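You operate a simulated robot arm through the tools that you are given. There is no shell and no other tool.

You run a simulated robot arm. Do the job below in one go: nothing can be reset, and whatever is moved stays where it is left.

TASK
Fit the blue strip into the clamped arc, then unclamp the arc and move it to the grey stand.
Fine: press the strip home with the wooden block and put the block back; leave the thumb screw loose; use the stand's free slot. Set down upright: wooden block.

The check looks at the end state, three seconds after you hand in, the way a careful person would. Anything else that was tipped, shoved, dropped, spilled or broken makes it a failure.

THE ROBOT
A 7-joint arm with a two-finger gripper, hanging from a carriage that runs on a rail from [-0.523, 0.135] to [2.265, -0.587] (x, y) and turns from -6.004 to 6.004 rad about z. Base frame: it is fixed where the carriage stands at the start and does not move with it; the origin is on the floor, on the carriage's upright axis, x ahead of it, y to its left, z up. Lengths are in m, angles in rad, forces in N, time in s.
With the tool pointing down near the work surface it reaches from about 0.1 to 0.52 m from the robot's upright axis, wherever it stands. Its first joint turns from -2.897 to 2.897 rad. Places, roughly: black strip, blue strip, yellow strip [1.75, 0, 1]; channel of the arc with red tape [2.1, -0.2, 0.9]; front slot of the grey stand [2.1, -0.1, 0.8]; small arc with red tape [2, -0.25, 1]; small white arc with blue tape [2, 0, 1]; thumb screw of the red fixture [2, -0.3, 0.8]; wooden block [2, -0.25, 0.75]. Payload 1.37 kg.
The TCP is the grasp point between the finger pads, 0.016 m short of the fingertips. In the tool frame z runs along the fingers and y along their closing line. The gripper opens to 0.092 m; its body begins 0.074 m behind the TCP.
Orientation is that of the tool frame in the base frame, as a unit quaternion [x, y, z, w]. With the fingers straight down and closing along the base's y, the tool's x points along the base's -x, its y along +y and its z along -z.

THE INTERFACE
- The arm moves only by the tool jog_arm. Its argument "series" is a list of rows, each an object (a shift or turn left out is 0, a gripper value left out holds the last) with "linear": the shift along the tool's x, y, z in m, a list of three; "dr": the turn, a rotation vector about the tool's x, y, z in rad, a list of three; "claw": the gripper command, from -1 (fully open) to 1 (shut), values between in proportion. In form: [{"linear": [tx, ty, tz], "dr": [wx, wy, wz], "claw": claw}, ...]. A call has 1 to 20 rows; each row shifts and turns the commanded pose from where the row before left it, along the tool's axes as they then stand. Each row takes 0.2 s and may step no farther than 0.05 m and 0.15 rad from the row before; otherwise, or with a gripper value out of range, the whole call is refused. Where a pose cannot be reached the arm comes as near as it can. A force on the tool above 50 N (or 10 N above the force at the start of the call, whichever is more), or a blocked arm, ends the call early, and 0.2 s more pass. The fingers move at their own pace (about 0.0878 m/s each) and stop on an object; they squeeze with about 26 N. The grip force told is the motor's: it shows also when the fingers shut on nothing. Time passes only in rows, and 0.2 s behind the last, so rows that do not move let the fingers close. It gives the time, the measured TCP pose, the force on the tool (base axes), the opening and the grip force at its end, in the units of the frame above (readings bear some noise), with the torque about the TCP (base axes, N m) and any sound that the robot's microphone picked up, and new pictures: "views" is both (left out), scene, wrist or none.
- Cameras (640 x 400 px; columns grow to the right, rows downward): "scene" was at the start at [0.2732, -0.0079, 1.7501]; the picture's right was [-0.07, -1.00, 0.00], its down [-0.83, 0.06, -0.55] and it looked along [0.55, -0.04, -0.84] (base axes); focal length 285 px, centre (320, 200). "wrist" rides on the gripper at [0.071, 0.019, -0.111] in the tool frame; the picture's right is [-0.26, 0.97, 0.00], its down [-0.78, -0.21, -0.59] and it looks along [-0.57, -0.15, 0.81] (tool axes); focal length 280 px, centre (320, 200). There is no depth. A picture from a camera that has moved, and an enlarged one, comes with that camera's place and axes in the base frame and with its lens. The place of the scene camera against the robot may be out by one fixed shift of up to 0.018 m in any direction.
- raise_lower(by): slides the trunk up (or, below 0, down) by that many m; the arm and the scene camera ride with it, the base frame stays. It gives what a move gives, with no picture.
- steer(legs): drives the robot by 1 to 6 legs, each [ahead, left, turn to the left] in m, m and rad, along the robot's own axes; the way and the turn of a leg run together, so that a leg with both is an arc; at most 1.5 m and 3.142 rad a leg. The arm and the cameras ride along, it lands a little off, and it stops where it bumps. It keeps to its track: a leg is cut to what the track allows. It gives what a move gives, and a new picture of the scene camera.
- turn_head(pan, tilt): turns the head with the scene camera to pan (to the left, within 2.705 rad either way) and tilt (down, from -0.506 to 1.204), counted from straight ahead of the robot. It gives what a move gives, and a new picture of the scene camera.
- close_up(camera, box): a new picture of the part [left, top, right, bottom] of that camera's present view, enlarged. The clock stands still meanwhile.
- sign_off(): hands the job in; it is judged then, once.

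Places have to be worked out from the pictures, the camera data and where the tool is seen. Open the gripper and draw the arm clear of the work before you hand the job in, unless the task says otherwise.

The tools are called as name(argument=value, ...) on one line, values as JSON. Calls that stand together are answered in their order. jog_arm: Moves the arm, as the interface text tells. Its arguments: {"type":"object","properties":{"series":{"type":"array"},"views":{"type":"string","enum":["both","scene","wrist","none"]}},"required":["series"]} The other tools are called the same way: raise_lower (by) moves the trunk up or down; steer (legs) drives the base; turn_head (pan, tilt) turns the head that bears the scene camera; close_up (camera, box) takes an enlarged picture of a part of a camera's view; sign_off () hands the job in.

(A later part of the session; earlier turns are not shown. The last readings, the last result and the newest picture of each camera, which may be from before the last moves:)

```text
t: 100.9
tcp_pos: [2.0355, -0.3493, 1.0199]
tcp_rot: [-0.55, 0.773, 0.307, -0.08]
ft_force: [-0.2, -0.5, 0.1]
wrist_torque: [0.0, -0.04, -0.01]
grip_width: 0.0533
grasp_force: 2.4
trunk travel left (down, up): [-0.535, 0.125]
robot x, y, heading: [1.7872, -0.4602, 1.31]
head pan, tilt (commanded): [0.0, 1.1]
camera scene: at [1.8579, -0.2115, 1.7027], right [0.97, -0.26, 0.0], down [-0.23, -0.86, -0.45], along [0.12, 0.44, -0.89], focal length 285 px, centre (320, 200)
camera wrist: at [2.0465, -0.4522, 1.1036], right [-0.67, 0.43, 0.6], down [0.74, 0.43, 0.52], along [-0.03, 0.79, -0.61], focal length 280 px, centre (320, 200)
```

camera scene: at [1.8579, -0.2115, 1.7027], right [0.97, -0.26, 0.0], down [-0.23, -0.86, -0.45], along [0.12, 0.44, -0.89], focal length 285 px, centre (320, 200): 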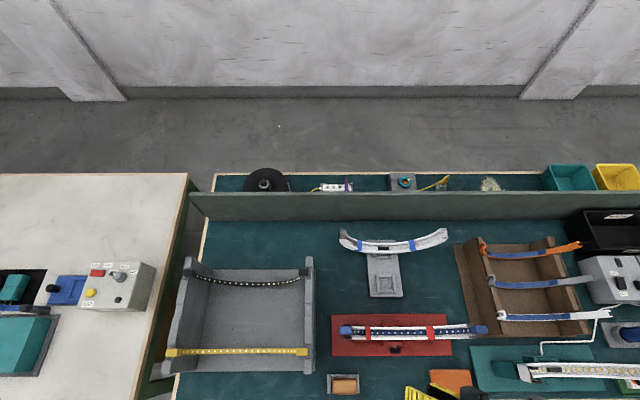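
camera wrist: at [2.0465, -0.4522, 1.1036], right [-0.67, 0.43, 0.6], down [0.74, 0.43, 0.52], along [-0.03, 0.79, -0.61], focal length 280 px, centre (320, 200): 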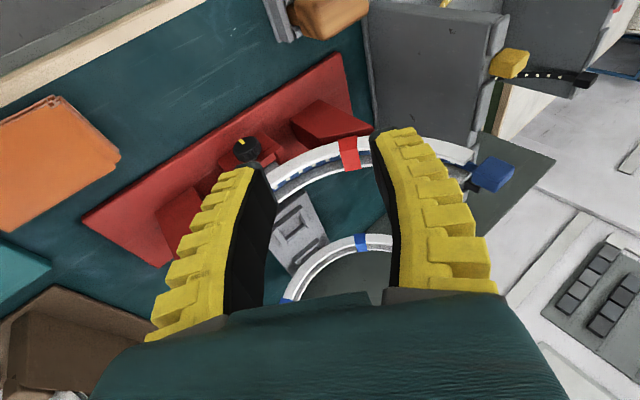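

Orientation is as planned. I move to a point 8 cm back from the knob along the finger direction.

jog_arm(series=[{"linear": [-0.0091, -0.0295, 0.0259]}, {"linear": [-0.0091, -0.0295, 0.0259]}, {"linear": [-0.0091, -0.0295, 0.0259]}])

close_up(camera="wrist", box=[220, 80, 420, 240])

close_up(camera="scene", box=[340, 310, 480, 400])

```text
t: 101.7
tcp_pos: [2.0827, -0.3151, 0.913]
tcp_rot: [-0.55, 0.773, 0.306, -0.08]
ft_force: [0.1, 0.3, -0.4]
wrist_torque: [-0.01, -0.01, -0.03]
grip_width: 0.0534
grasp_force: 2.3
trunk travel left (down, up): [-0.535, 0.125]
robot x, y, heading: [1.7875, -0.4621, 1.316]
head pan, tilt (commanded): [0.0, 1.1]
camera scene: at [1.858, -0.2116, 1.7028], right [0.97, -0.26, 0.0], down [-0.23, -0.86, -0.45], along [0.12, 0.44, -0.89], focal length 285 px, centre (320, 200)
camera wrist: at [2.093, -0.418, 0.9967], right [-0.67, 0.44, 0.6], down [0.74, 0.43, 0.52], along [-0.03, 0.79, -0.61], focal length 280 px, centre (320, 200)
```

scene: 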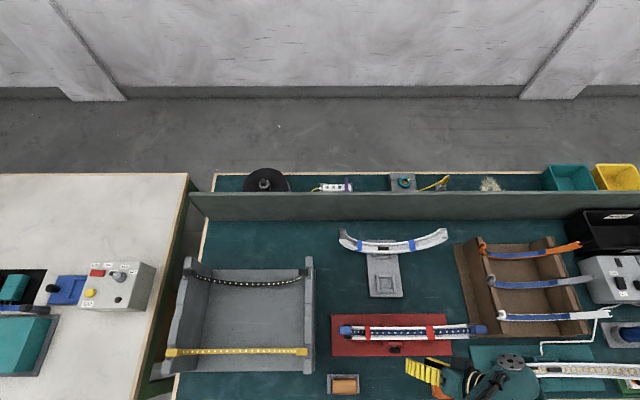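
wrist: 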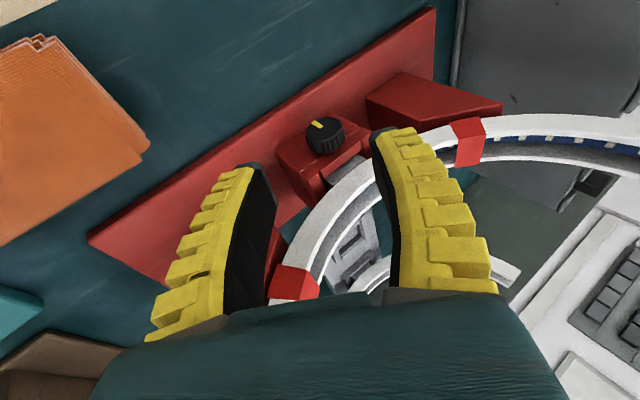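

```text
2.50 times, centred on (320, 160) of wrist
camera zoom: at [2.093, -0.418, 0.9967], right [-0.67, 0.44, 0.6], down [0.74, 0.43, 0.52], along [-0.03, 0.79, -0.61], focal length 701 px, centre (320, 300)
```

zoom: 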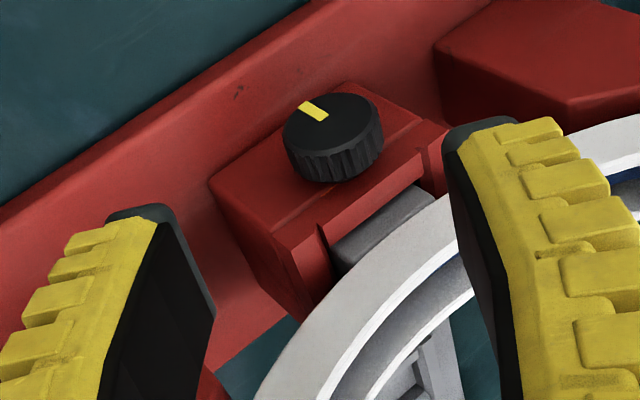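

```text
4.44 times, centred on (410, 355) of scene
camera zoom: at [1.858, -0.2116, 1.7028], right [0.97, -0.26, 0.0], down [-0.23, -0.86, -0.45], along [0.12, 0.44, -0.89], focal length 1267 px, centre (-80, -489)
```

zoom: 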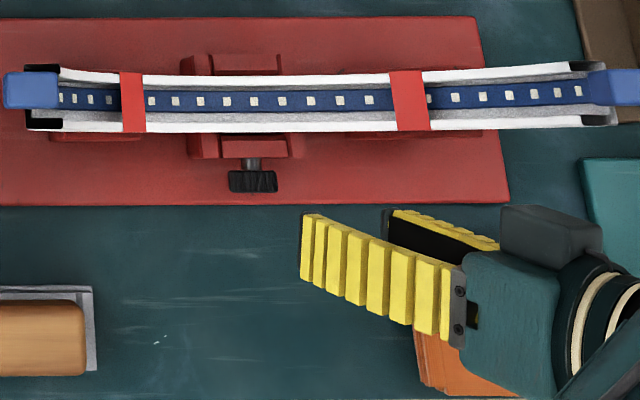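

Now I see the fingers are about 38–40 mm wide, so I set the target a little nearer to me (v=0.2335) to keep the tips off the clamp jaw. I advance most of the way to the knob and check.

jog_arm(series=[{"linear": [0.0042, 0.0018, 0.02]}, {"linear": [0, 0, 0.02]}, {"linear": [0, 0, 0.015]}])

close_up(camera="wrist", box=[220, 80, 420, 240])

close_up(camera="scene", box=[340, 310, 480, 400])

```text
t: 102.5
tcp_pos: [2.0538, -0.2954, 0.8688]
tcp_rot: [-0.551, 0.772, 0.306, -0.08]
ft_force: [-0.2, -0.1, -0.4]
wrist_torque: [0.0, 0.04, 0.0]
grip_width: 0.0537
grasp_force: 2.3
trunk travel left (down, up): [-0.535, 0.125]
robot x, y, heading: [1.7895, -0.4644, 1.311]
head pan, tilt (commanded): [0.0, 1.1]
camera scene: at [1.858, -0.2115, 1.7027], right [0.97, -0.26, 0.0], down [-0.23, -0.86, -0.45], along [0.12, 0.44, -0.89], focal length 285 px, centre (320, 200)
camera wrist: at [2.0632, -0.3989, 0.9529], right [-0.67, 0.44, 0.6], down [0.74, 0.43, 0.52], along [-0.03, 0.79, -0.61], focal length 280 px, centre (320, 200)
```

scene: 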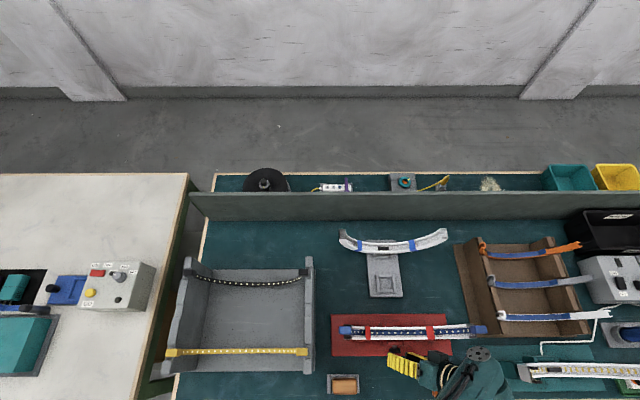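
wrist: 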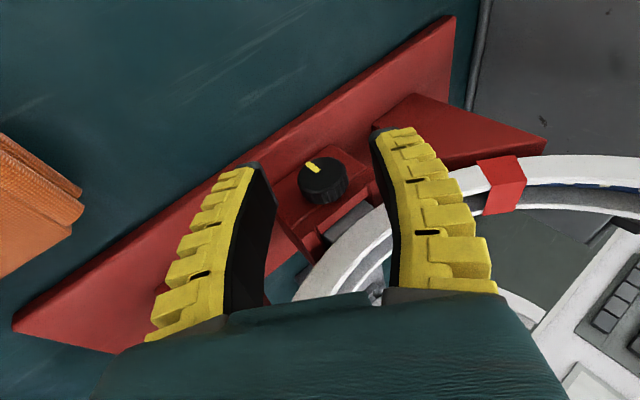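

```text
2.50 times, centred on (320, 160) of wrist
camera zoom: at [2.0632, -0.3989, 0.9529], right [-0.67, 0.44, 0.6], down [0.74, 0.43, 0.52], along [-0.03, 0.79, -0.61], focal length 701 px, centre (320, 300)
```

zoom: 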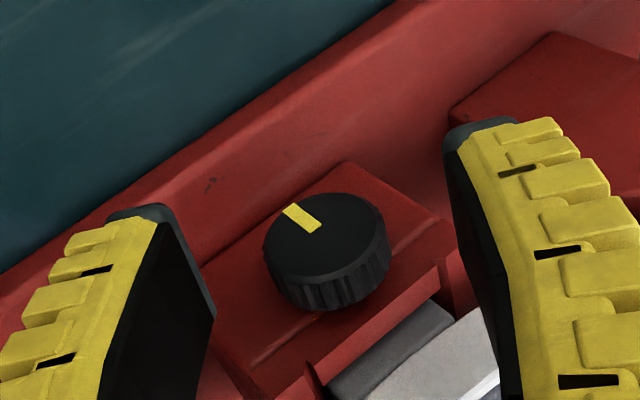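

```text
4.44 times, centred on (410, 355) of scene
camera zoom: at [1.858, -0.2115, 1.7027], right [0.97, -0.26, 0.0], down [-0.23, -0.86, -0.45], along [0.12, 0.44, -0.89], focal length 1267 px, centre (-80, -489)
```

zoom: 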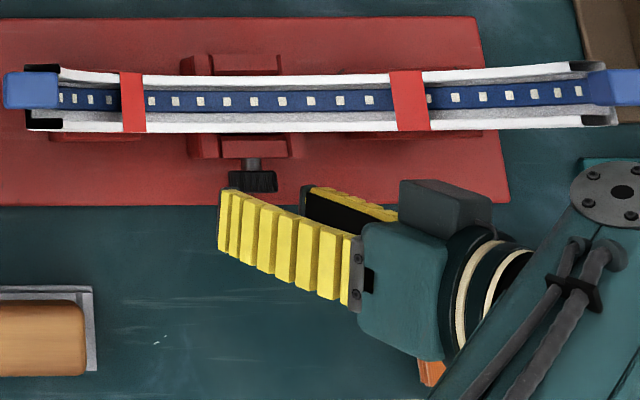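

The knob sits between the fingers. Judging by the scene view the finger edge must go ~9 mm further toward the jaw to cover the knob's thickness, so I set TCP to (2.051, 0.2395, 0.8505).

jog_arm(series=[{"linear": [-0.0047, -0.001, 0.008]}, {"linear": [0, 0, 0.008]}, {"linear": [0, 0, 0.0075]}])

close_up(camera="wrist", box=[220, 80, 420, 240])

close_up(camera="scene", box=[340, 320, 450, 390])

```text
t: 103.3
tcp_pos: [2.0451, -0.2818, 0.8519]
tcp_rot: [-0.55, 0.773, 0.307, -0.08]
ft_force: [0.4, 0.7, -0.7]
wrist_torque: [0.0, 0.01, 0.01]
grip_width: 0.0536
grasp_force: 2.1
trunk travel left (down, up): [-0.535, 0.125]
robot x, y, heading: [1.7878, -0.4607, 1.313]
head pan, tilt (commanded): [0.0, 1.1]
camera scene: at [1.8579, -0.2115, 1.7027], right [0.97, -0.26, 0.0], down [-0.23, -0.86, -0.45], along [0.12, 0.44, -0.89], focal length 285 px, centre (320, 200)
camera wrist: at [2.0551, -0.3851, 0.9348], right [-0.67, 0.44, 0.6], down [0.74, 0.43, 0.52], along [-0.03, 0.79, -0.61], focal length 280 px, centre (320, 200)
```

scene: 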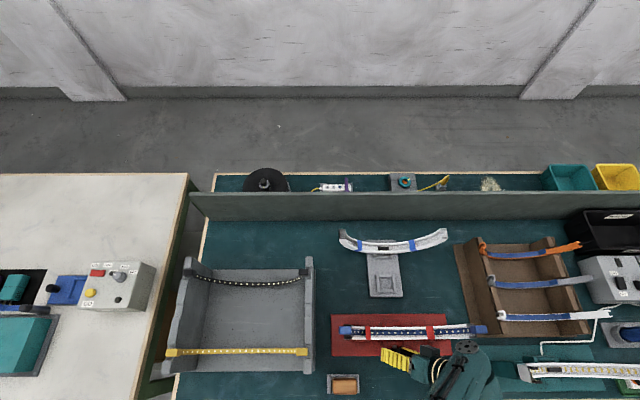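
wrist: 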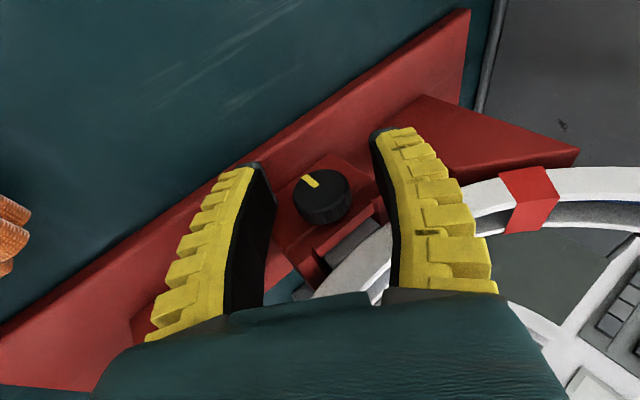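

```text
2.50 times, centred on (320, 160) of wrist
camera zoom: at [2.0551, -0.3851, 0.9348], right [-0.67, 0.44, 0.6], down [0.74, 0.43, 0.52], along [-0.03, 0.79, -0.61], focal length 701 px, centre (320, 300)
```

zoom: 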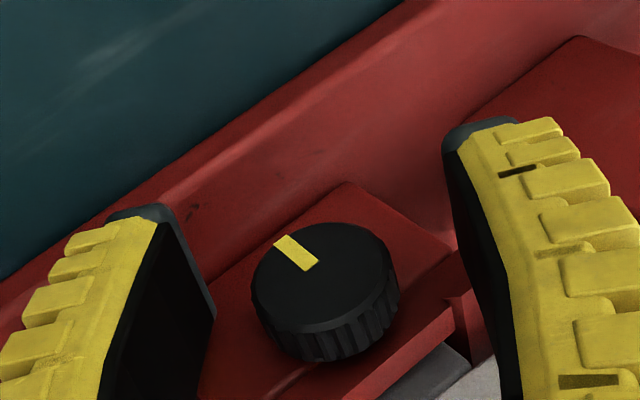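

```text
5.71 times, centred on (395, 355) of scene
camera zoom: at [1.8579, -0.2115, 1.7027], right [0.97, -0.26, 0.0], down [-0.23, -0.86, -0.45], along [0.12, 0.44, -0.89], focal length 1629 px, centre (-109, -686)
```

zoom: 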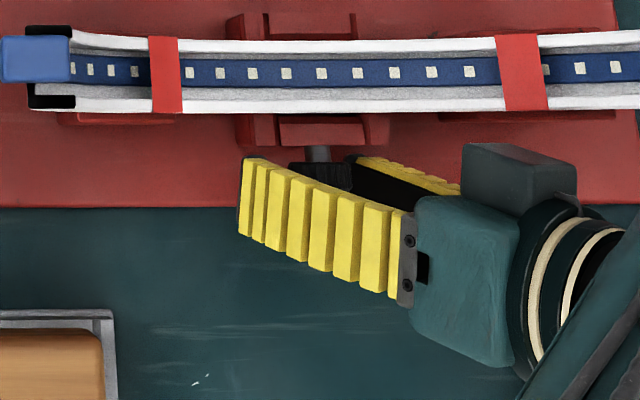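

TCP is at the knob's axis (u=2.0505, v=0.240, z=0.852); the fingers cover the knob's thickness with ~5 mm to the jaw. I close on the knob.

jog_arm(series=[{"claw": 0.3}, {"claw": 1}, {"claw": 1}], views="wrist")

close_up(camera="wrist", box=[220, 80, 420, 240])

```text
t: 104.1
tcp_pos: [2.046, -0.283, 0.8515]
tcp_rot: [-0.55, 0.773, 0.306, -0.079]
ft_force: [2.1, -4.4, 7.0]
wrist_torque: [-0.07, 0.04, 0.09]
grip_width: 0.0182
grasp_force: 27.6
trunk travel left (down, up): [-0.535, 0.125]
robot x, y, heading: [1.7891, -0.4621, 1.316]
head pan, tilt (commanded): [0.0, 1.1]
camera wrist: at [2.0568, -0.3857, 0.9357], right [-0.67, 0.44, 0.6], down [0.74, 0.43, 0.52], along [-0.03, 0.79, -0.61], focal length 280 px, centre (320, 200)
```

wrist: 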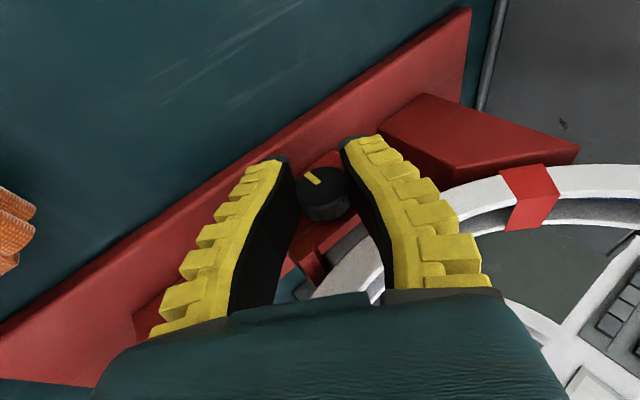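

```text
2.50 times, centred on (320, 160) of wrist
camera zoom: at [2.0568, -0.3857, 0.9357], right [-0.67, 0.44, 0.6], down [0.74, 0.43, 0.52], along [-0.03, 0.79, -0.61], focal length 701 px, centre (320, 300)
```

zoom: 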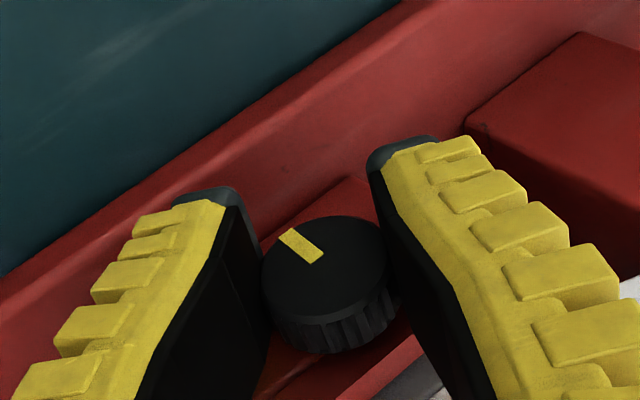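

The knob is gripped. I rotate CCW (seen from the robot) by 0.3 rad about the knob's axis and watch the yellow mark and torque.

jog_arm(series=[{"dr": [0.0966, 0, -0.0257]}, {"dr": [0.0966, 0, -0.0257]}, {"dr": [0.0966, 0, -0.0257]}], views="wrist")

close_up(camera="wrist", box=[220, 80, 420, 240])

```text
t: 104.9
tcp_pos: [2.0465, -0.2833, 0.8506]
tcp_rot: [-0.585, 0.787, 0.195, 0.013]
ft_force: [-2.5, -3.9, 17.3]
wrist_torque: [0.28, 0.01, 0.06]
grip_width: 0.0217
grasp_force: 27.8
trunk travel left (down, up): [-0.535, 0.125]
robot x, y, heading: [1.7858, -0.4641, 1.313]
head pan, tilt (commanded): [0.0, 1.1]
camera wrist: at [2.0299, -0.3788, 0.9415], right [-0.81, 0.47, 0.35], down [0.56, 0.48, 0.67], along [0.15, 0.74, -0.65], focal length 280 px, centre (320, 200)
```

wrist: 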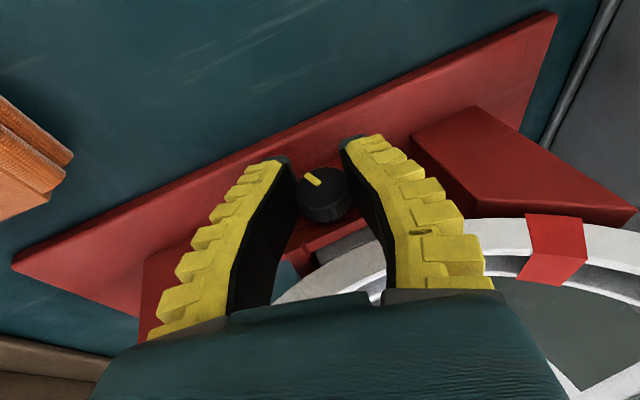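

```text
2.50 times, centred on (320, 160) of wrist
camera zoom: at [2.0299, -0.3788, 0.9415], right [-0.81, 0.47, 0.35], down [0.56, 0.48, 0.67], along [0.15, 0.74, -0.65], focal length 701 px, centre (320, 300)
```

zoom: 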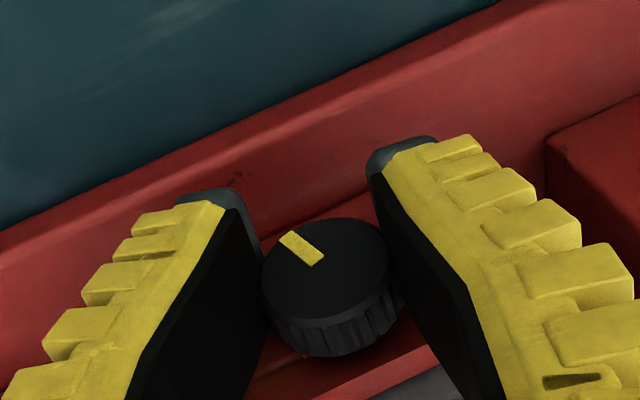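

The mark keeps its place in the (co-rotating) picture: the knob turns with the gripper. I continue by 0.5 rad.

jog_arm(series=[{"dr": [0.0966, 0, -0.0257]}, {"dr": [0.0966, 0, -0.0257]}, {"dr": [0.0966, 0, -0.0257]}, {"dr": [0.0966, 0, -0.0257]}, {"dr": [0.0966, 0, -0.0257]}], views="wrist")

close_up(camera="wrist", box=[220, 80, 420, 240])

```text
t: 106.1
tcp_pos: [2.0436, -0.2818, 0.851]
tcp_rot: [-0.614, 0.772, 0.0, 0.163]
ft_force: [-2.3, -0.7, 5.0]
wrist_torque: [-0.27, 0.09, 0.04]
grip_width: 0.0215
grasp_force: 27.9
trunk travel left (down, up): [-0.535, 0.125]
robot x, y, heading: [1.7897, -0.4627, 1.313]
head pan, tilt (commanded): [0.0, 1.1]
camera wrist: at [1.9856, -0.3681, 0.9335], right [-0.86, 0.49, -0.13], down [0.2, 0.57, 0.8], along [0.46, 0.66, -0.59], focal length 280 px, centre (320, 200)
```

wrist: 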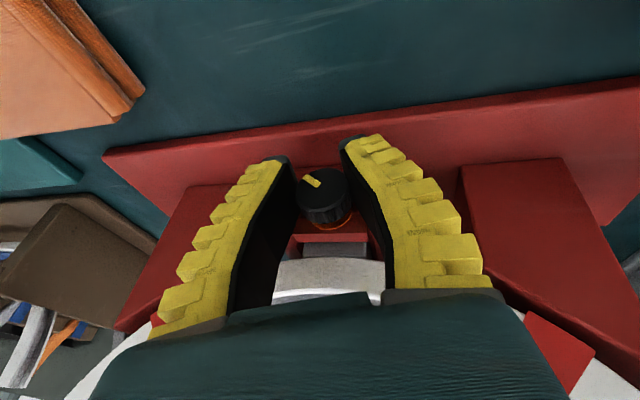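

```text
2.50 times, centred on (320, 160) of wrist
camera zoom: at [1.9856, -0.3681, 0.9335], right [-0.86, 0.49, -0.13], down [0.2, 0.57, 0.8], along [0.46, 0.66, -0.59], focal length 701 px, centre (320, 300)
```

zoom: 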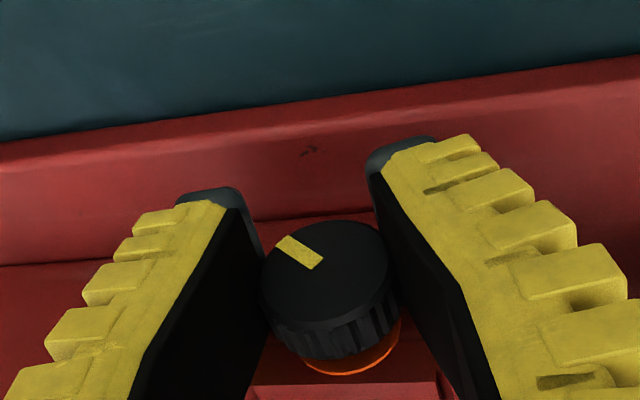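

An orange ring is emerging behind the knob as it unscrews – it's loosening. I continue another 0.5 rad.

jog_arm(series=[{"dr": [0.0966, 0, -0.0257]}, {"dr": [0.0966, 0, -0.0257]}, {"dr": [0.0966, 0, -0.0257]}, {"dr": [0.0966, 0, -0.0257]}, {"dr": [0.0966, 0, -0.0257]}])

close_up(camera="wrist", box=[220, 80, 420, 240])

close_up(camera="scene", box=[340, 310, 480, 400])

```text
t: 107.3
tcp_pos: [2.0424, -0.2833, 0.8496]
tcp_rot: [-0.606, 0.709, -0.195, 0.304]
ft_force: [-7.9, -0.9, 0.2]
wrist_torque: [-0.19, 0.09, -0.01]
grip_width: 0.0213
grasp_force: 28.0
trunk travel left (down, up): [-0.535, 0.125]
robot x, y, heading: [1.7856, -0.4632, 1.312]
head pan, tilt (commanded): [0.0, 1.1]
camera scene: at [1.8573, -0.2115, 1.7026], right [0.97, -0.26, 0.0], down [-0.23, -0.86, -0.45], along [0.12, 0.44, -0.89], focal length 285 px, centre (320, 200)
camera wrist: at [1.9503, -0.3594, 0.9055], right [-0.69, 0.44, -0.57], down [-0.17, 0.67, 0.72], along [0.7, 0.6, -0.39], focal length 280 px, centre (320, 200)
```

scene: 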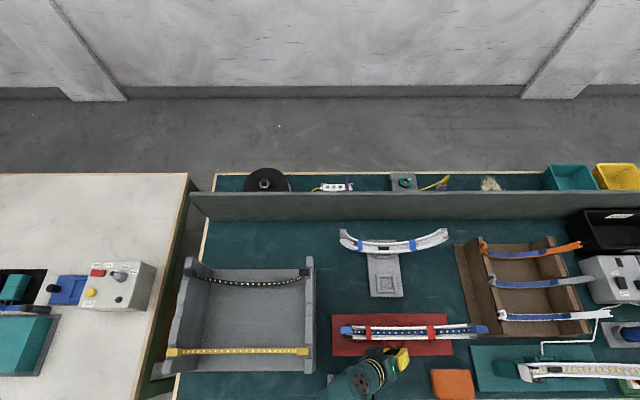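
wrist: 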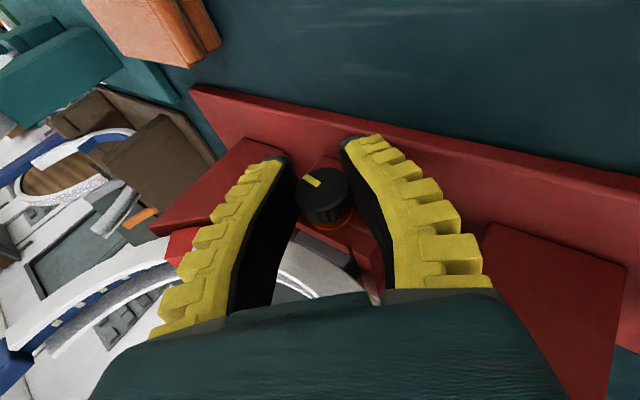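

```text
2.50 times, centred on (320, 160) of wrist
camera zoom: at [1.9503, -0.3594, 0.9055], right [-0.69, 0.44, -0.57], down [-0.17, 0.67, 0.72], along [0.7, 0.6, -0.39], focal length 701 px, centre (320, 300)
```

zoom: 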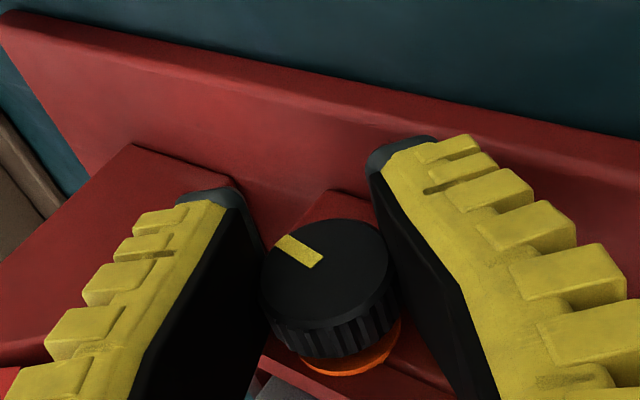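

```text
4.44 times, centred on (410, 355) of scene
camera zoom: at [1.8573, -0.2115, 1.7026], right [0.97, -0.26, 0.0], down [-0.23, -0.86, -0.45], along [0.12, 0.44, -0.89], focal length 1267 px, centre (-80, -489)
```

zoom: 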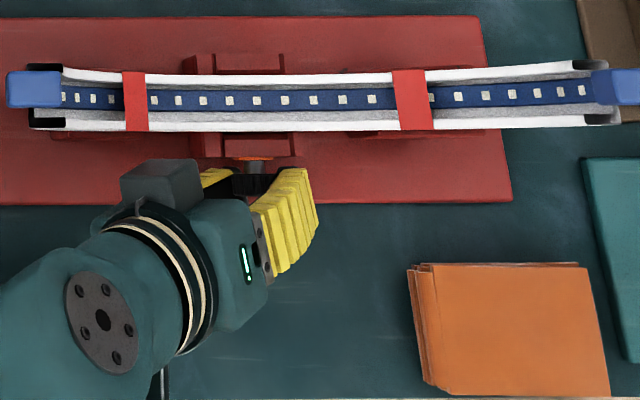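

Turned 1.3 rad (≈75°) with no stop; the orange ring shows behind the knob. I release, swing back by 1.3 rad with the fingers open around the knob, and regrip for a second turn.

jog_arm(series=[{"claw": 0.3}, {"claw": -0.1}, {"claw": -0.1}, {"dr": [-0.13, 0, 0.0346]}, {"dr": [-0.13, 0, 0.0346]}, {"dr": [-0.13, 0, 0.0346]}, {"dr": [-0.13, 0, 0.0346]}, {"dr": [-0.13, 0, 0.0346]}, {"dr": [-0.13, 0, 0.0346]}, {"dr": [-0.13, 0, 0.0346]}, {"dr": [-0.13, 0, 0.0346]}, {"dr": [-0.13, 0, 0.0346]}, {"dr": [-0.087, 0, 0.0231]}], views="wrist")

close_up(camera="wrist", box=[220, 80, 420, 240])

close_up(camera="scene", box=[340, 310, 480, 400])

```text
t: 110.1
tcp_pos: [2.0438, -0.2825, 0.8511]
tcp_rot: [-0.549, 0.772, 0.309, -0.081]
ft_force: [-0.3, -0.7, 0.5]
wrist_torque: [-0.02, -0.01, 0.0]
grip_width: 0.0535
grasp_force: 2.4
trunk travel left (down, up): [-0.535, 0.125]
robot x, y, heading: [1.789, -0.4618, 1.309]
head pan, tilt (commanded): [0.0, 1.1]
camera wrist: at [2.055, -0.3855, 0.935], right [-0.67, 0.43, 0.6], down [0.74, 0.43, 0.52], along [-0.03, 0.79, -0.61], focal length 280 px, centre (320, 200)
```

wrist: 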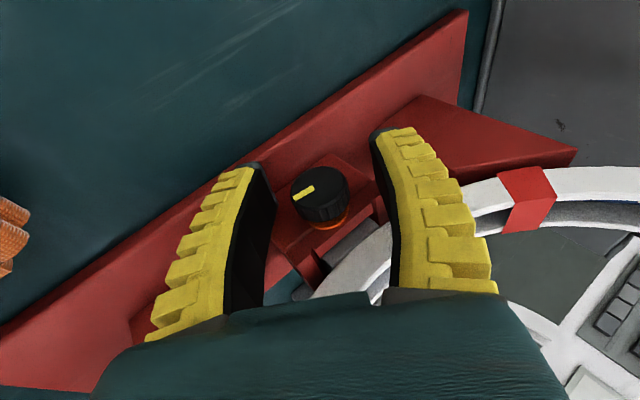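

```text
2.50 times, centred on (320, 160) of wrist
camera zoom: at [2.055, -0.3855, 0.935], right [-0.67, 0.43, 0.6], down [0.74, 0.43, 0.52], along [-0.03, 0.79, -0.61], focal length 701 px, centre (320, 300)
```

zoom: 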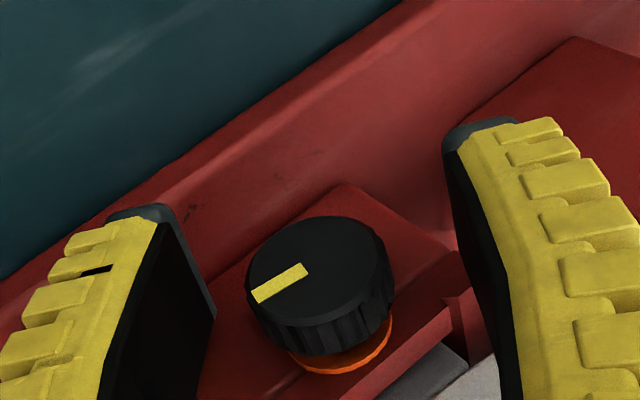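

```text
4.44 times, centred on (410, 355) of scene
camera zoom: at [1.858, -0.2115, 1.7028], right [0.97, -0.26, 0.0], down [-0.23, -0.86, -0.45], along [0.12, 0.44, -0.89], focal length 1267 px, centre (-80, -489)
```

zoom: 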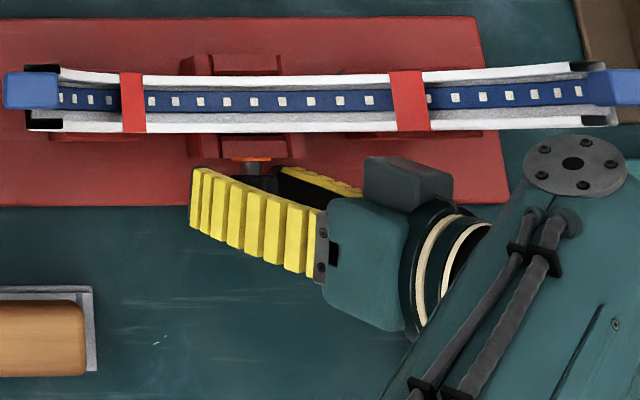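

The mark moved about 75° CCW and the knob stays there, moved outward. I regrip and turn another 1.3 rad.

jog_arm(series=[{"claw": 0.3}, {"claw": 1}, {"claw": 1}, {"dr": [0.0966, 0, -0.0257]}, {"dr": [0.0966, 0, -0.0257]}, {"dr": [0.0966, 0, -0.0257]}, {"dr": [0.0966, 0, -0.0257]}, {"dr": [0.0966, 0, -0.0257]}], views="none")

close_up(camera="wrist", box=[220, 80, 420, 240])

```text
t: 111.9
tcp_pos: [2.0443, -0.2843, 0.8523]
tcp_rot: [-0.601, 0.787, 0.119, 0.072]
ft_force: [-1.5, -3.3, 5.1]
wrist_torque: [-0.05, 0.04, 0.05]
grip_width: 0.0219
grasp_force: 28.1
trunk travel left (down, up): [-0.535, 0.125]
robot x, y, heading: [1.7869, -0.4645, 1.311]
head pan, tilt (commanded): [0.0, 1.1]
```

```text
2.50 times, centred on (320, 160) of wrist
camera zoom: at [2.0117, -0.375, 0.9408], right [-0.86, 0.48, 0.16], down [0.43, 0.51, 0.74], along [0.28, 0.71, -0.65], focal length 701 px, centre (320, 300)
```

zoom: 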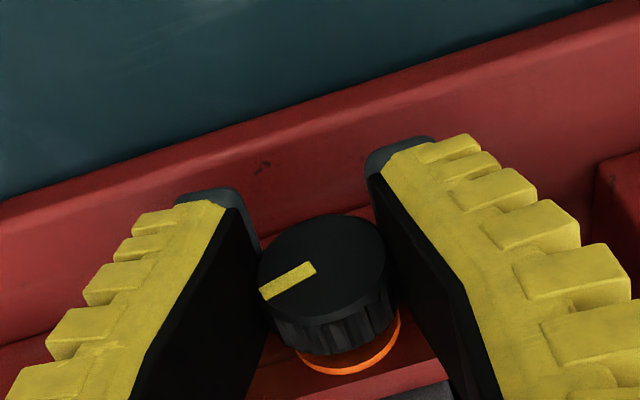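

Knob follows with low torque. I continue the second turn by 0.8 rad.

jog_arm(series=[{"dr": [0.0966, 0, -0.0257]}, {"dr": [0.0966, 0, -0.0257]}, {"dr": [0.0966, 0, -0.0257]}, {"dr": [0.0966, 0, -0.0257]}, {"dr": [0.0966, 0, -0.0257]}, {"dr": [0.0966, 0, -0.0257]}, {"dr": [0.0966, 0, -0.0257]}, {"dr": [0.0966, 0, -0.0257]}], views="wrist")

close_up(camera="wrist", box=[220, 80, 420, 240])

```text
t: 113.7
tcp_pos: [2.0424, -0.2833, 0.8492]
tcp_rot: [-0.606, 0.709, -0.194, 0.304]
ft_force: [-8.0, -1.4, -0.8]
wrist_torque: [-0.29, 0.09, -0.13]
grip_width: 0.0223
grasp_force: 28.3
trunk travel left (down, up): [-0.535, 0.125]
robot x, y, heading: [1.7904, -0.462, 1.312]
head pan, tilt (commanded): [0.0, 1.1]
camera wrist: at [1.9506, -0.3597, 0.9053], right [-0.69, 0.44, -0.57], down [-0.17, 0.67, 0.73], along [0.7, 0.6, -0.39], focal length 280 px, centre (320, 200)
```

wrist: 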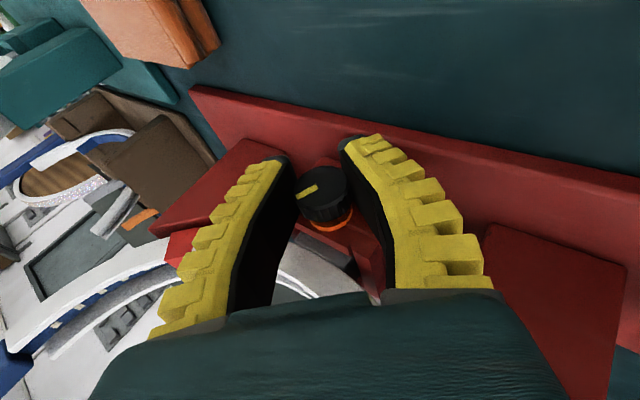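

```text
2.50 times, centred on (320, 160) of wrist
camera zoom: at [1.9506, -0.3597, 0.9053], right [-0.69, 0.44, -0.57], down [-0.17, 0.67, 0.73], along [0.7, 0.6, -0.39], focal length 701 px, centre (320, 300)
```

zoom: 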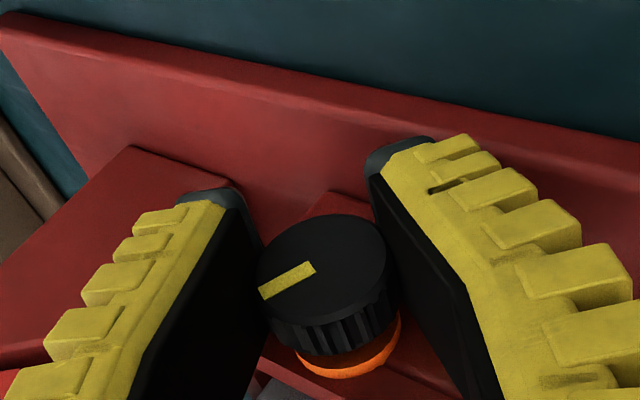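

Now ≈150° in total and still free. One more regrip-and-turn to be surely loose.

jog_arm(series=[{"claw": 0.3}, {"claw": -0.1}, {"claw": -0.1}, {"dr": [-0.13, 0, 0.0346]}, {"dr": [-0.13, 0, 0.0346]}, {"dr": [-0.13, 0, 0.0346]}, {"dr": [-0.13, 0, 0.0346]}, {"dr": [-0.13, 0, 0.0346]}, {"dr": [-0.13, 0, 0.0346]}, {"dr": [-0.13, 0, 0.0346]}, {"dr": [-0.13, 0, 0.0346]}, {"dr": [-0.13, 0, 0.0346]}, {"dr": [-0.087, 0, 0.0231]}, {"claw": 0.3}, {"claw": 1}, {"claw": 1}], views="wrist")

close_up(camera="wrist", box=[220, 80, 420, 240])

```text
t: 117.1
tcp_pos: [2.0451, -0.2839, 0.8516]
tcp_rot: [-0.549, 0.773, 0.307, -0.081]
ft_force: [3.7, -2.5, -0.4]
wrist_torque: [-0.29, 0.07, 0.23]
grip_width: 0.0203
grasp_force: 28.1
trunk travel left (down, up): [-0.535, 0.125]
robot x, y, heading: [1.7888, -0.4631, 1.317]
head pan, tilt (commanded): [0.0, 1.1]
camera wrist: at [2.0566, -0.3861, 0.935], right [-0.67, 0.44, 0.6], down [0.74, 0.43, 0.52], along [-0.03, 0.79, -0.61], focal length 280 px, centre (320, 200)
```

wrist: 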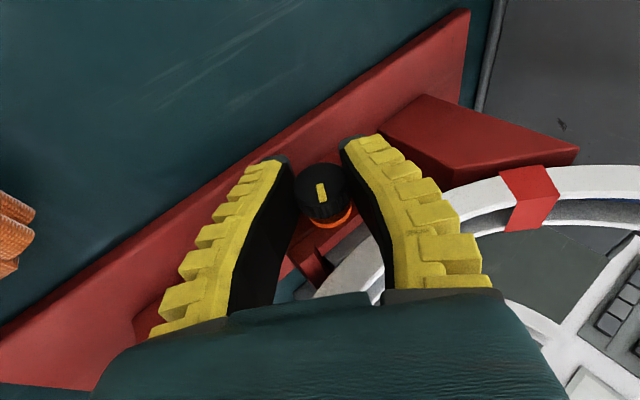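

```text
2.50 times, centred on (320, 160) of wrist
camera zoom: at [2.0566, -0.3861, 0.935], right [-0.67, 0.44, 0.6], down [0.74, 0.43, 0.52], along [-0.03, 0.79, -0.61], focal length 701 px, centre (320, 300)
```

zoom: 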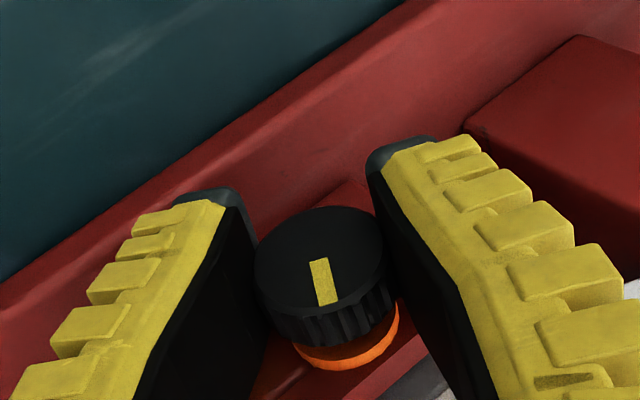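

Gripped again; I turn another 1.2 rad, watching the torque.

jog_arm(series=[{"dr": [0.0966, 0, -0.0257]}, {"dr": [0.0966, 0, -0.0257]}, {"dr": [0.0966, 0, -0.0257]}, {"dr": [0.0966, 0, -0.0257]}, {"dr": [0.0966, 0, -0.0257]}, {"dr": [0.0966, 0, -0.0257]}], views="none")

jog_arm(series=[{"dr": [0.0966, 0, -0.0257]}, {"dr": [0.0966, 0, -0.0257]}, {"dr": [0.0966, 0, -0.0257]}, {"dr": [0.0966, 0, -0.0257]}, {"dr": [0.0966, 0, -0.0257]}, {"dr": [0.0966, 0, -0.0257]}], views="wrist")

close_up(camera="wrist", box=[220, 80, 420, 240])

```text
t: 118.5
tcp_pos: [2.0437, -0.2832, 0.851]
tcp_rot: [-0.608, 0.784, 0.081, 0.101]
ft_force: [-0.4, -1.1, -1.6]
wrist_torque: [-0.17, 0.16, 0.07]
grip_width: 0.0208
grasp_force: 28.3
trunk travel left (down, up): [-0.535, 0.125]
robot x, y, heading: [1.7868, -0.4626, 1.309]
head pan, tilt (commanded): [0.0, 1.1]
```

```text
t: 119.9
tcp_pos: [2.0414, -0.2813, 0.8507]
tcp_rot: [-0.61, 0.727, -0.153, 0.275]
ft_force: [-11.5, 0.3, -3.3]
wrist_torque: [-0.04, 0.32, 0.14]
grip_width: 0.0198
grasp_force: 28.2
trunk travel left (down, up): [-0.535, 0.125]
robot x, y, heading: [1.7868, -0.4647, 1.315]
head pan, tilt (commanded): [0.0, 1.1]
camera wrist: at [1.9561, -0.3604, 0.9129], right [-0.75, 0.46, -0.48], down [-0.1, 0.65, 0.76], along [0.66, 0.61, -0.44], focal length 280 px, centre (320, 200)
```

wrist: 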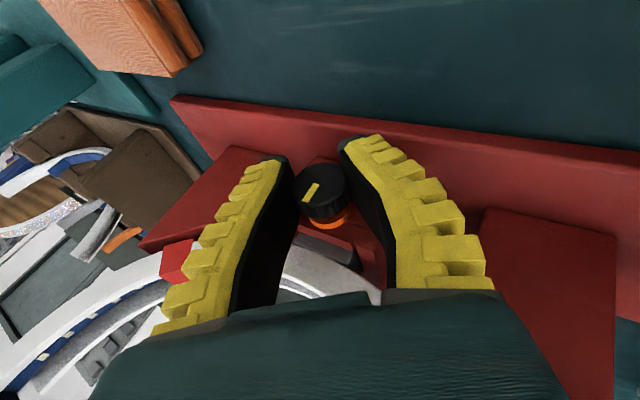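

```text
2.50 times, centred on (320, 160) of wrist
camera zoom: at [1.9561, -0.3604, 0.9129], right [-0.75, 0.46, -0.48], down [-0.1, 0.65, 0.76], along [0.66, 0.61, -0.44], focal length 701 px, centre (320, 300)
```

zoom: 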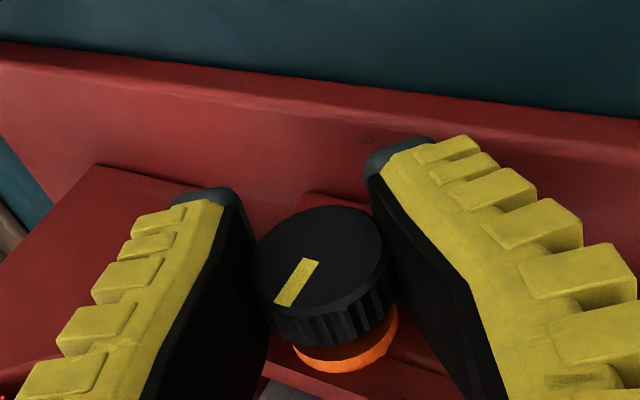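

The knob lagged behind the fingers at the end: it has reached its stop at about 180° – fully loose. I release it and retreat along the finger direction, swinging upright.

jog_arm(series=[{"claw": 0.3}, {"claw": -0.1}, {"claw": -0.1}, {"linear": [0, 0, -0.03]}, {"linear": [0, 0, -0.04]}, {"linear": [0, 0, -0.04]}])

close_up(camera="scene", box=[330, 310, 480, 400])

close_up(camera="wrist", box=[220, 60, 420, 220])

```text
t: 121.3
tcp_pos: [1.979, -0.2955, 0.9408]
tcp_rot: [-0.609, 0.727, -0.155, 0.275]
ft_force: [-0.1, 0.1, 0.7]
wrist_torque: [-0.01, 0.0, -0.05]
grip_width: 0.0535
grasp_force: 1.7
trunk travel left (down, up): [-0.535, 0.125]
robot x, y, heading: [1.784, -0.4635, 1.307]
head pan, tilt (commanded): [0.0, 1.1]
camera scene: at [1.858, -0.2114, 1.7027], right [0.97, -0.26, 0.0], down [-0.23, -0.86, -0.45], along [0.12, 0.44, -0.89], focal length 285 px, centre (320, 200)
camera wrist: at [1.8928, -0.3729, 1.0028], right [-0.75, 0.45, -0.49], down [-0.1, 0.65, 0.76], along [0.66, 0.61, -0.44], focal length 280 px, centre (320, 200)
```

scene: 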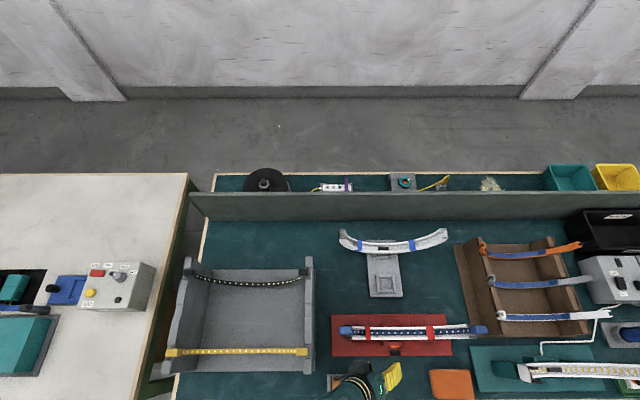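
wrist: 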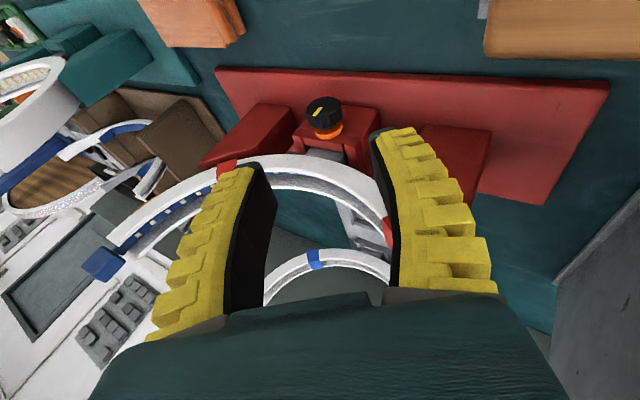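

```text
4.27 times, centred on (405, 355) of scene
camera zoom: at [1.858, -0.2114, 1.7027], right [0.97, -0.26, 0.0], down [-0.23, -0.86, -0.45], along [0.12, 0.44, -0.89], focal length 1216 px, centre (-43, -461)
```

zoom: 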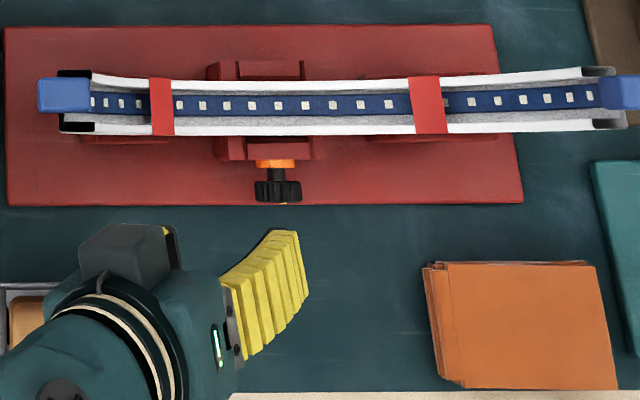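

```text
2.50 times, centred on (320, 140) of wrist
camera zoom: at [1.8928, -0.3729, 1.0028], right [-0.75, 0.45, -0.49], down [-0.1, 0.65, 0.76], along [0.66, 0.61, -0.44], focal length 701 px, centre (320, 350)
```

zoom: 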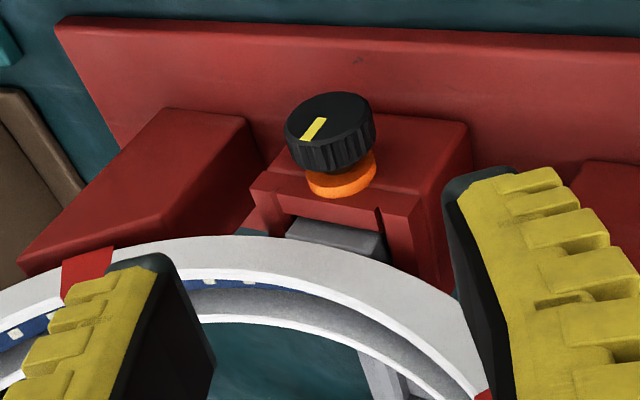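

The screw is loose (knob out, orange ring showing). Now I go up and away, restore the vertical tool, and turn it so the fingers close across the arc (along v).

jog_arm(series=[{"linear": [0.0387, 0, -0.0103]}, {"linear": [-0.0071, -0.0188, -0.0266]}, {"linear": [-0.0071, -0.0188, -0.0266]}, {"linear": [-0.0071, -0.0188, -0.0266]}, {"dr": [-0.145, 0, 0.0386]}, {"dr": [-0.145, 0, 0.0386]}, {"dr": [-0.145, 0, 0.0386]}, {"dr": [-0.145, 0, 0.0386]}, {"dr": [0, 0.13, 0]}, {"dr": [0, 0.13, 0]}], views="none")

jog_arm(series=[{"dr": [0, 0, 0.15]}, {"dr": [0, 0, 0.15]}, {"dr": [0, 0, 0.15]}, {"dr": [0, 0, 0.15]}, {"dr": [0, 0, 0.15]}, {"dr": [0, 0, 0.15]}, {"dr": [0, 0, 0.15]}, {"dr": [0, 0, 0.15]}, {"dr": [0, 0, 0.15]}, {"dr": [0, 0, 0.15]}, {"dr": [0, 0, 0.0708]}])

```text
t: 123.5
tcp_pos: [1.9705, -0.3342, 1.0397]
tcp_rot: [-0.612, 0.791, 0.001, -0.002]
ft_force: [-0.8, -1.1, -0.6]
wrist_torque: [0.0, -0.03, -0.02]
grip_width: 0.0537
grasp_force: 2.2
trunk travel left (down, up): [-0.535, 0.125]
robot x, y, heading: [1.7863, -0.4643, 1.311]
head pan, tilt (commanded): [0.0, 1.1]
```

```text
t: 125.9
tcp_pos: [1.9685, -0.3341, 1.0402]
tcp_rot: [0.127, 0.992, 0.0, -0.002]
ft_force: [0.6, 0.7, -0.3]
wrist_torque: [-0.03, -0.01, 0.01]
grip_width: 0.0535
grasp_force: 1.9
trunk travel left (down, up): [-0.535, 0.125]
robot x, y, heading: [1.7885, -0.4671, 1.313]
head pan, tilt (commanded): [0.0, 1.1]
camera scene: at [1.8579, -0.2115, 1.7027], right [0.97, -0.26, 0.0], down [-0.23, -0.86, -0.45], along [0.12, 0.44, -0.89], focal length 285 px, centre (320, 200)
camera wrist: at [1.9083, -0.2981, 1.1496], right [0.5, 0.87, 0.0], down [0.7, -0.4, 0.59], along [0.51, -0.29, -0.81], focal length 280 px, centre (320, 200)
```

scene: 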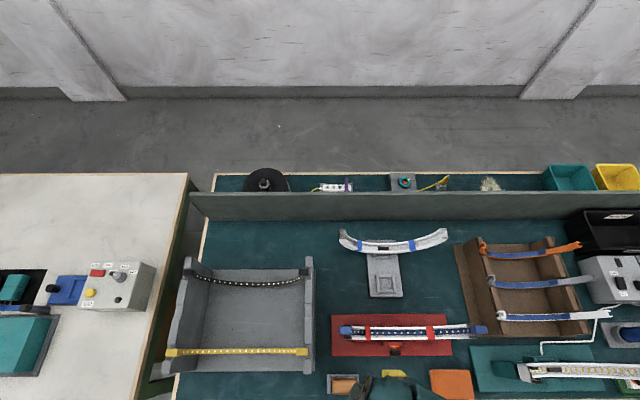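
wrist: 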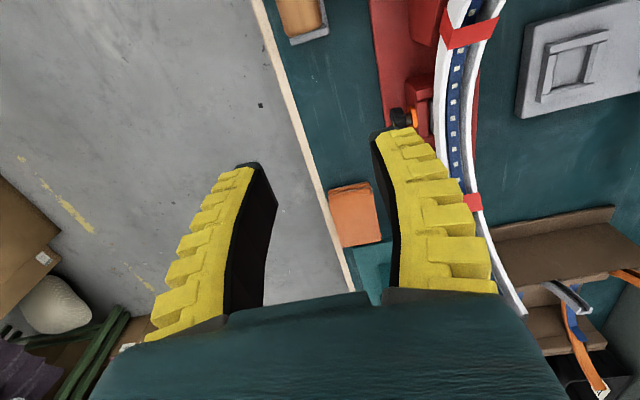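

Tool is vertical with fingers closing along v. I move over the arc's middle (u≈2.050, v≈0.290) and take close-ups of the free slot.

jog_arm(series=[{"linear": [-0.03, 0, 0]}, {"linear": [-0.0305, 0, 0]}, {"linear": [0, 0.04, 0]}, {"linear": [0, 0.04, 0]}, {"linear": [0, 0.0397, 0]}])

close_up(camera="wrist", box=[360, 0, 560, 130])

close_up(camera="scene", box=[330, 220, 460, 310])

close_up(camera="wrist", box=[220, 0, 420, 160])

```text
t: 127.1
tcp_pos: [2.0581, -0.234, 1.0403]
tcp_rot: [0.125, 0.992, 0.0, -0.002]
ft_force: [0.0, -0.8, -0.5]
wrist_torque: [0.08, -0.02, 0.0]
grip_width: 0.0535
grasp_force: 1.7
trunk travel left (down, up): [-0.535, 0.125]
robot x, y, heading: [1.7878, -0.4641, 1.312]
head pan, tilt (commanded): [0.0, 1.1]
camera scene: at [1.8579, -0.2117, 1.7027], right [0.97, -0.26, 0.0], down [-0.23, -0.86, -0.45], along [0.12, 0.44, -0.89], focal length 285 px, centre (320, 200)
camera wrist: at [1.997, -0.1971, 1.1503], right [0.5, 0.87, 0.0], down [0.7, -0.4, 0.59], along [0.51, -0.29, -0.81], focal length 280 px, centre (320, 200)
```

scene: 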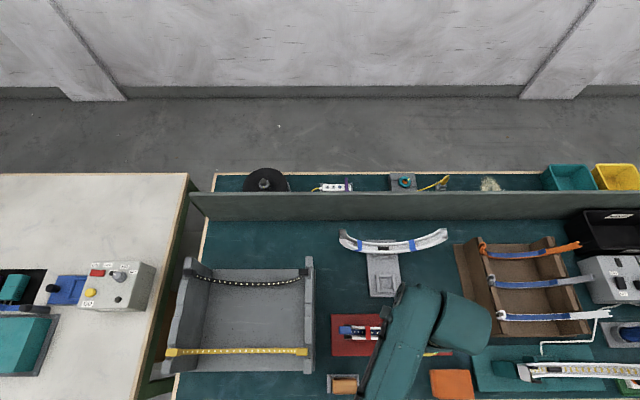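
wrist: 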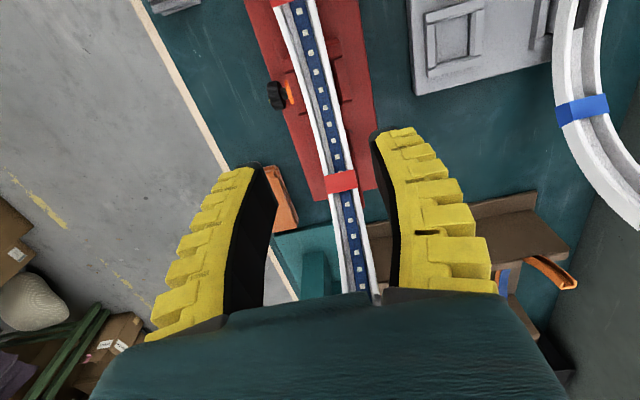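

```text
3.08 times, centred on (460, 65) of wrist
camera zoom: at [1.997, -0.1971, 1.1503], right [0.5, 0.87, 0.0], down [0.7, -0.4, 0.59], along [0.51, -0.29, -0.81], focal length 863 px, centre (-111, 615)
```

zoom: 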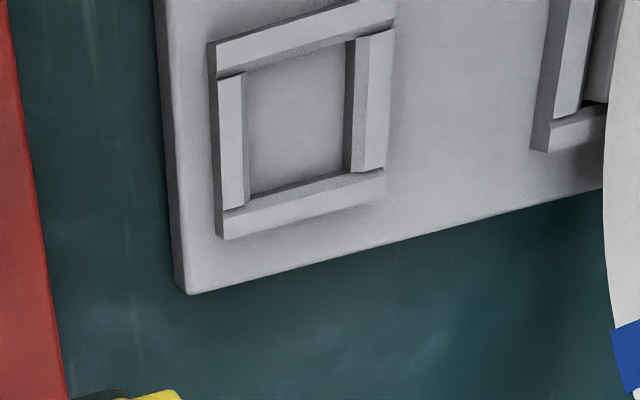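

```text
4.44 times, centred on (395, 265) of scene
camera zoom: at [1.8579, -0.2117, 1.7027], right [0.97, -0.26, 0.0], down [-0.23, -0.86, -0.45], along [0.12, 0.44, -0.89], focal length 1267 px, centre (-13, -89)
```

zoom: 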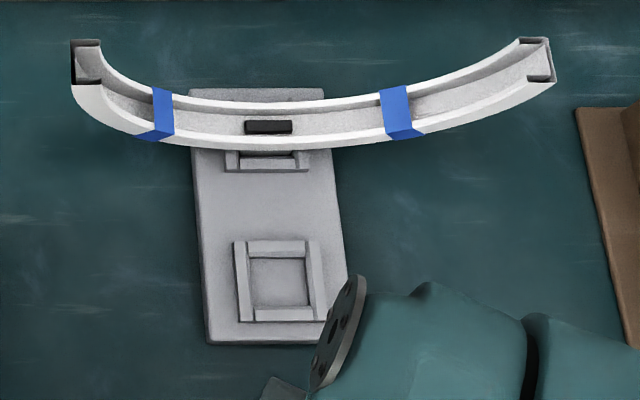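

```text
2.50 times, centred on (320, 80) of wrist
camera zoom: at [1.997, -0.1971, 1.1503], right [0.5, 0.87, 0.0], down [0.7, -0.4, 0.59], along [0.51, -0.29, -0.81], focal length 701 px, centre (320, 500)
```

zoom: 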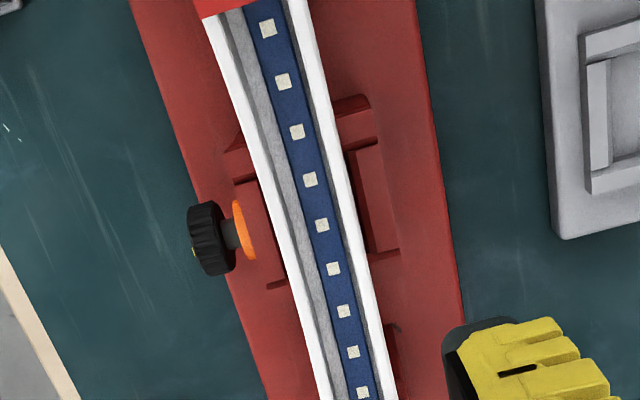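

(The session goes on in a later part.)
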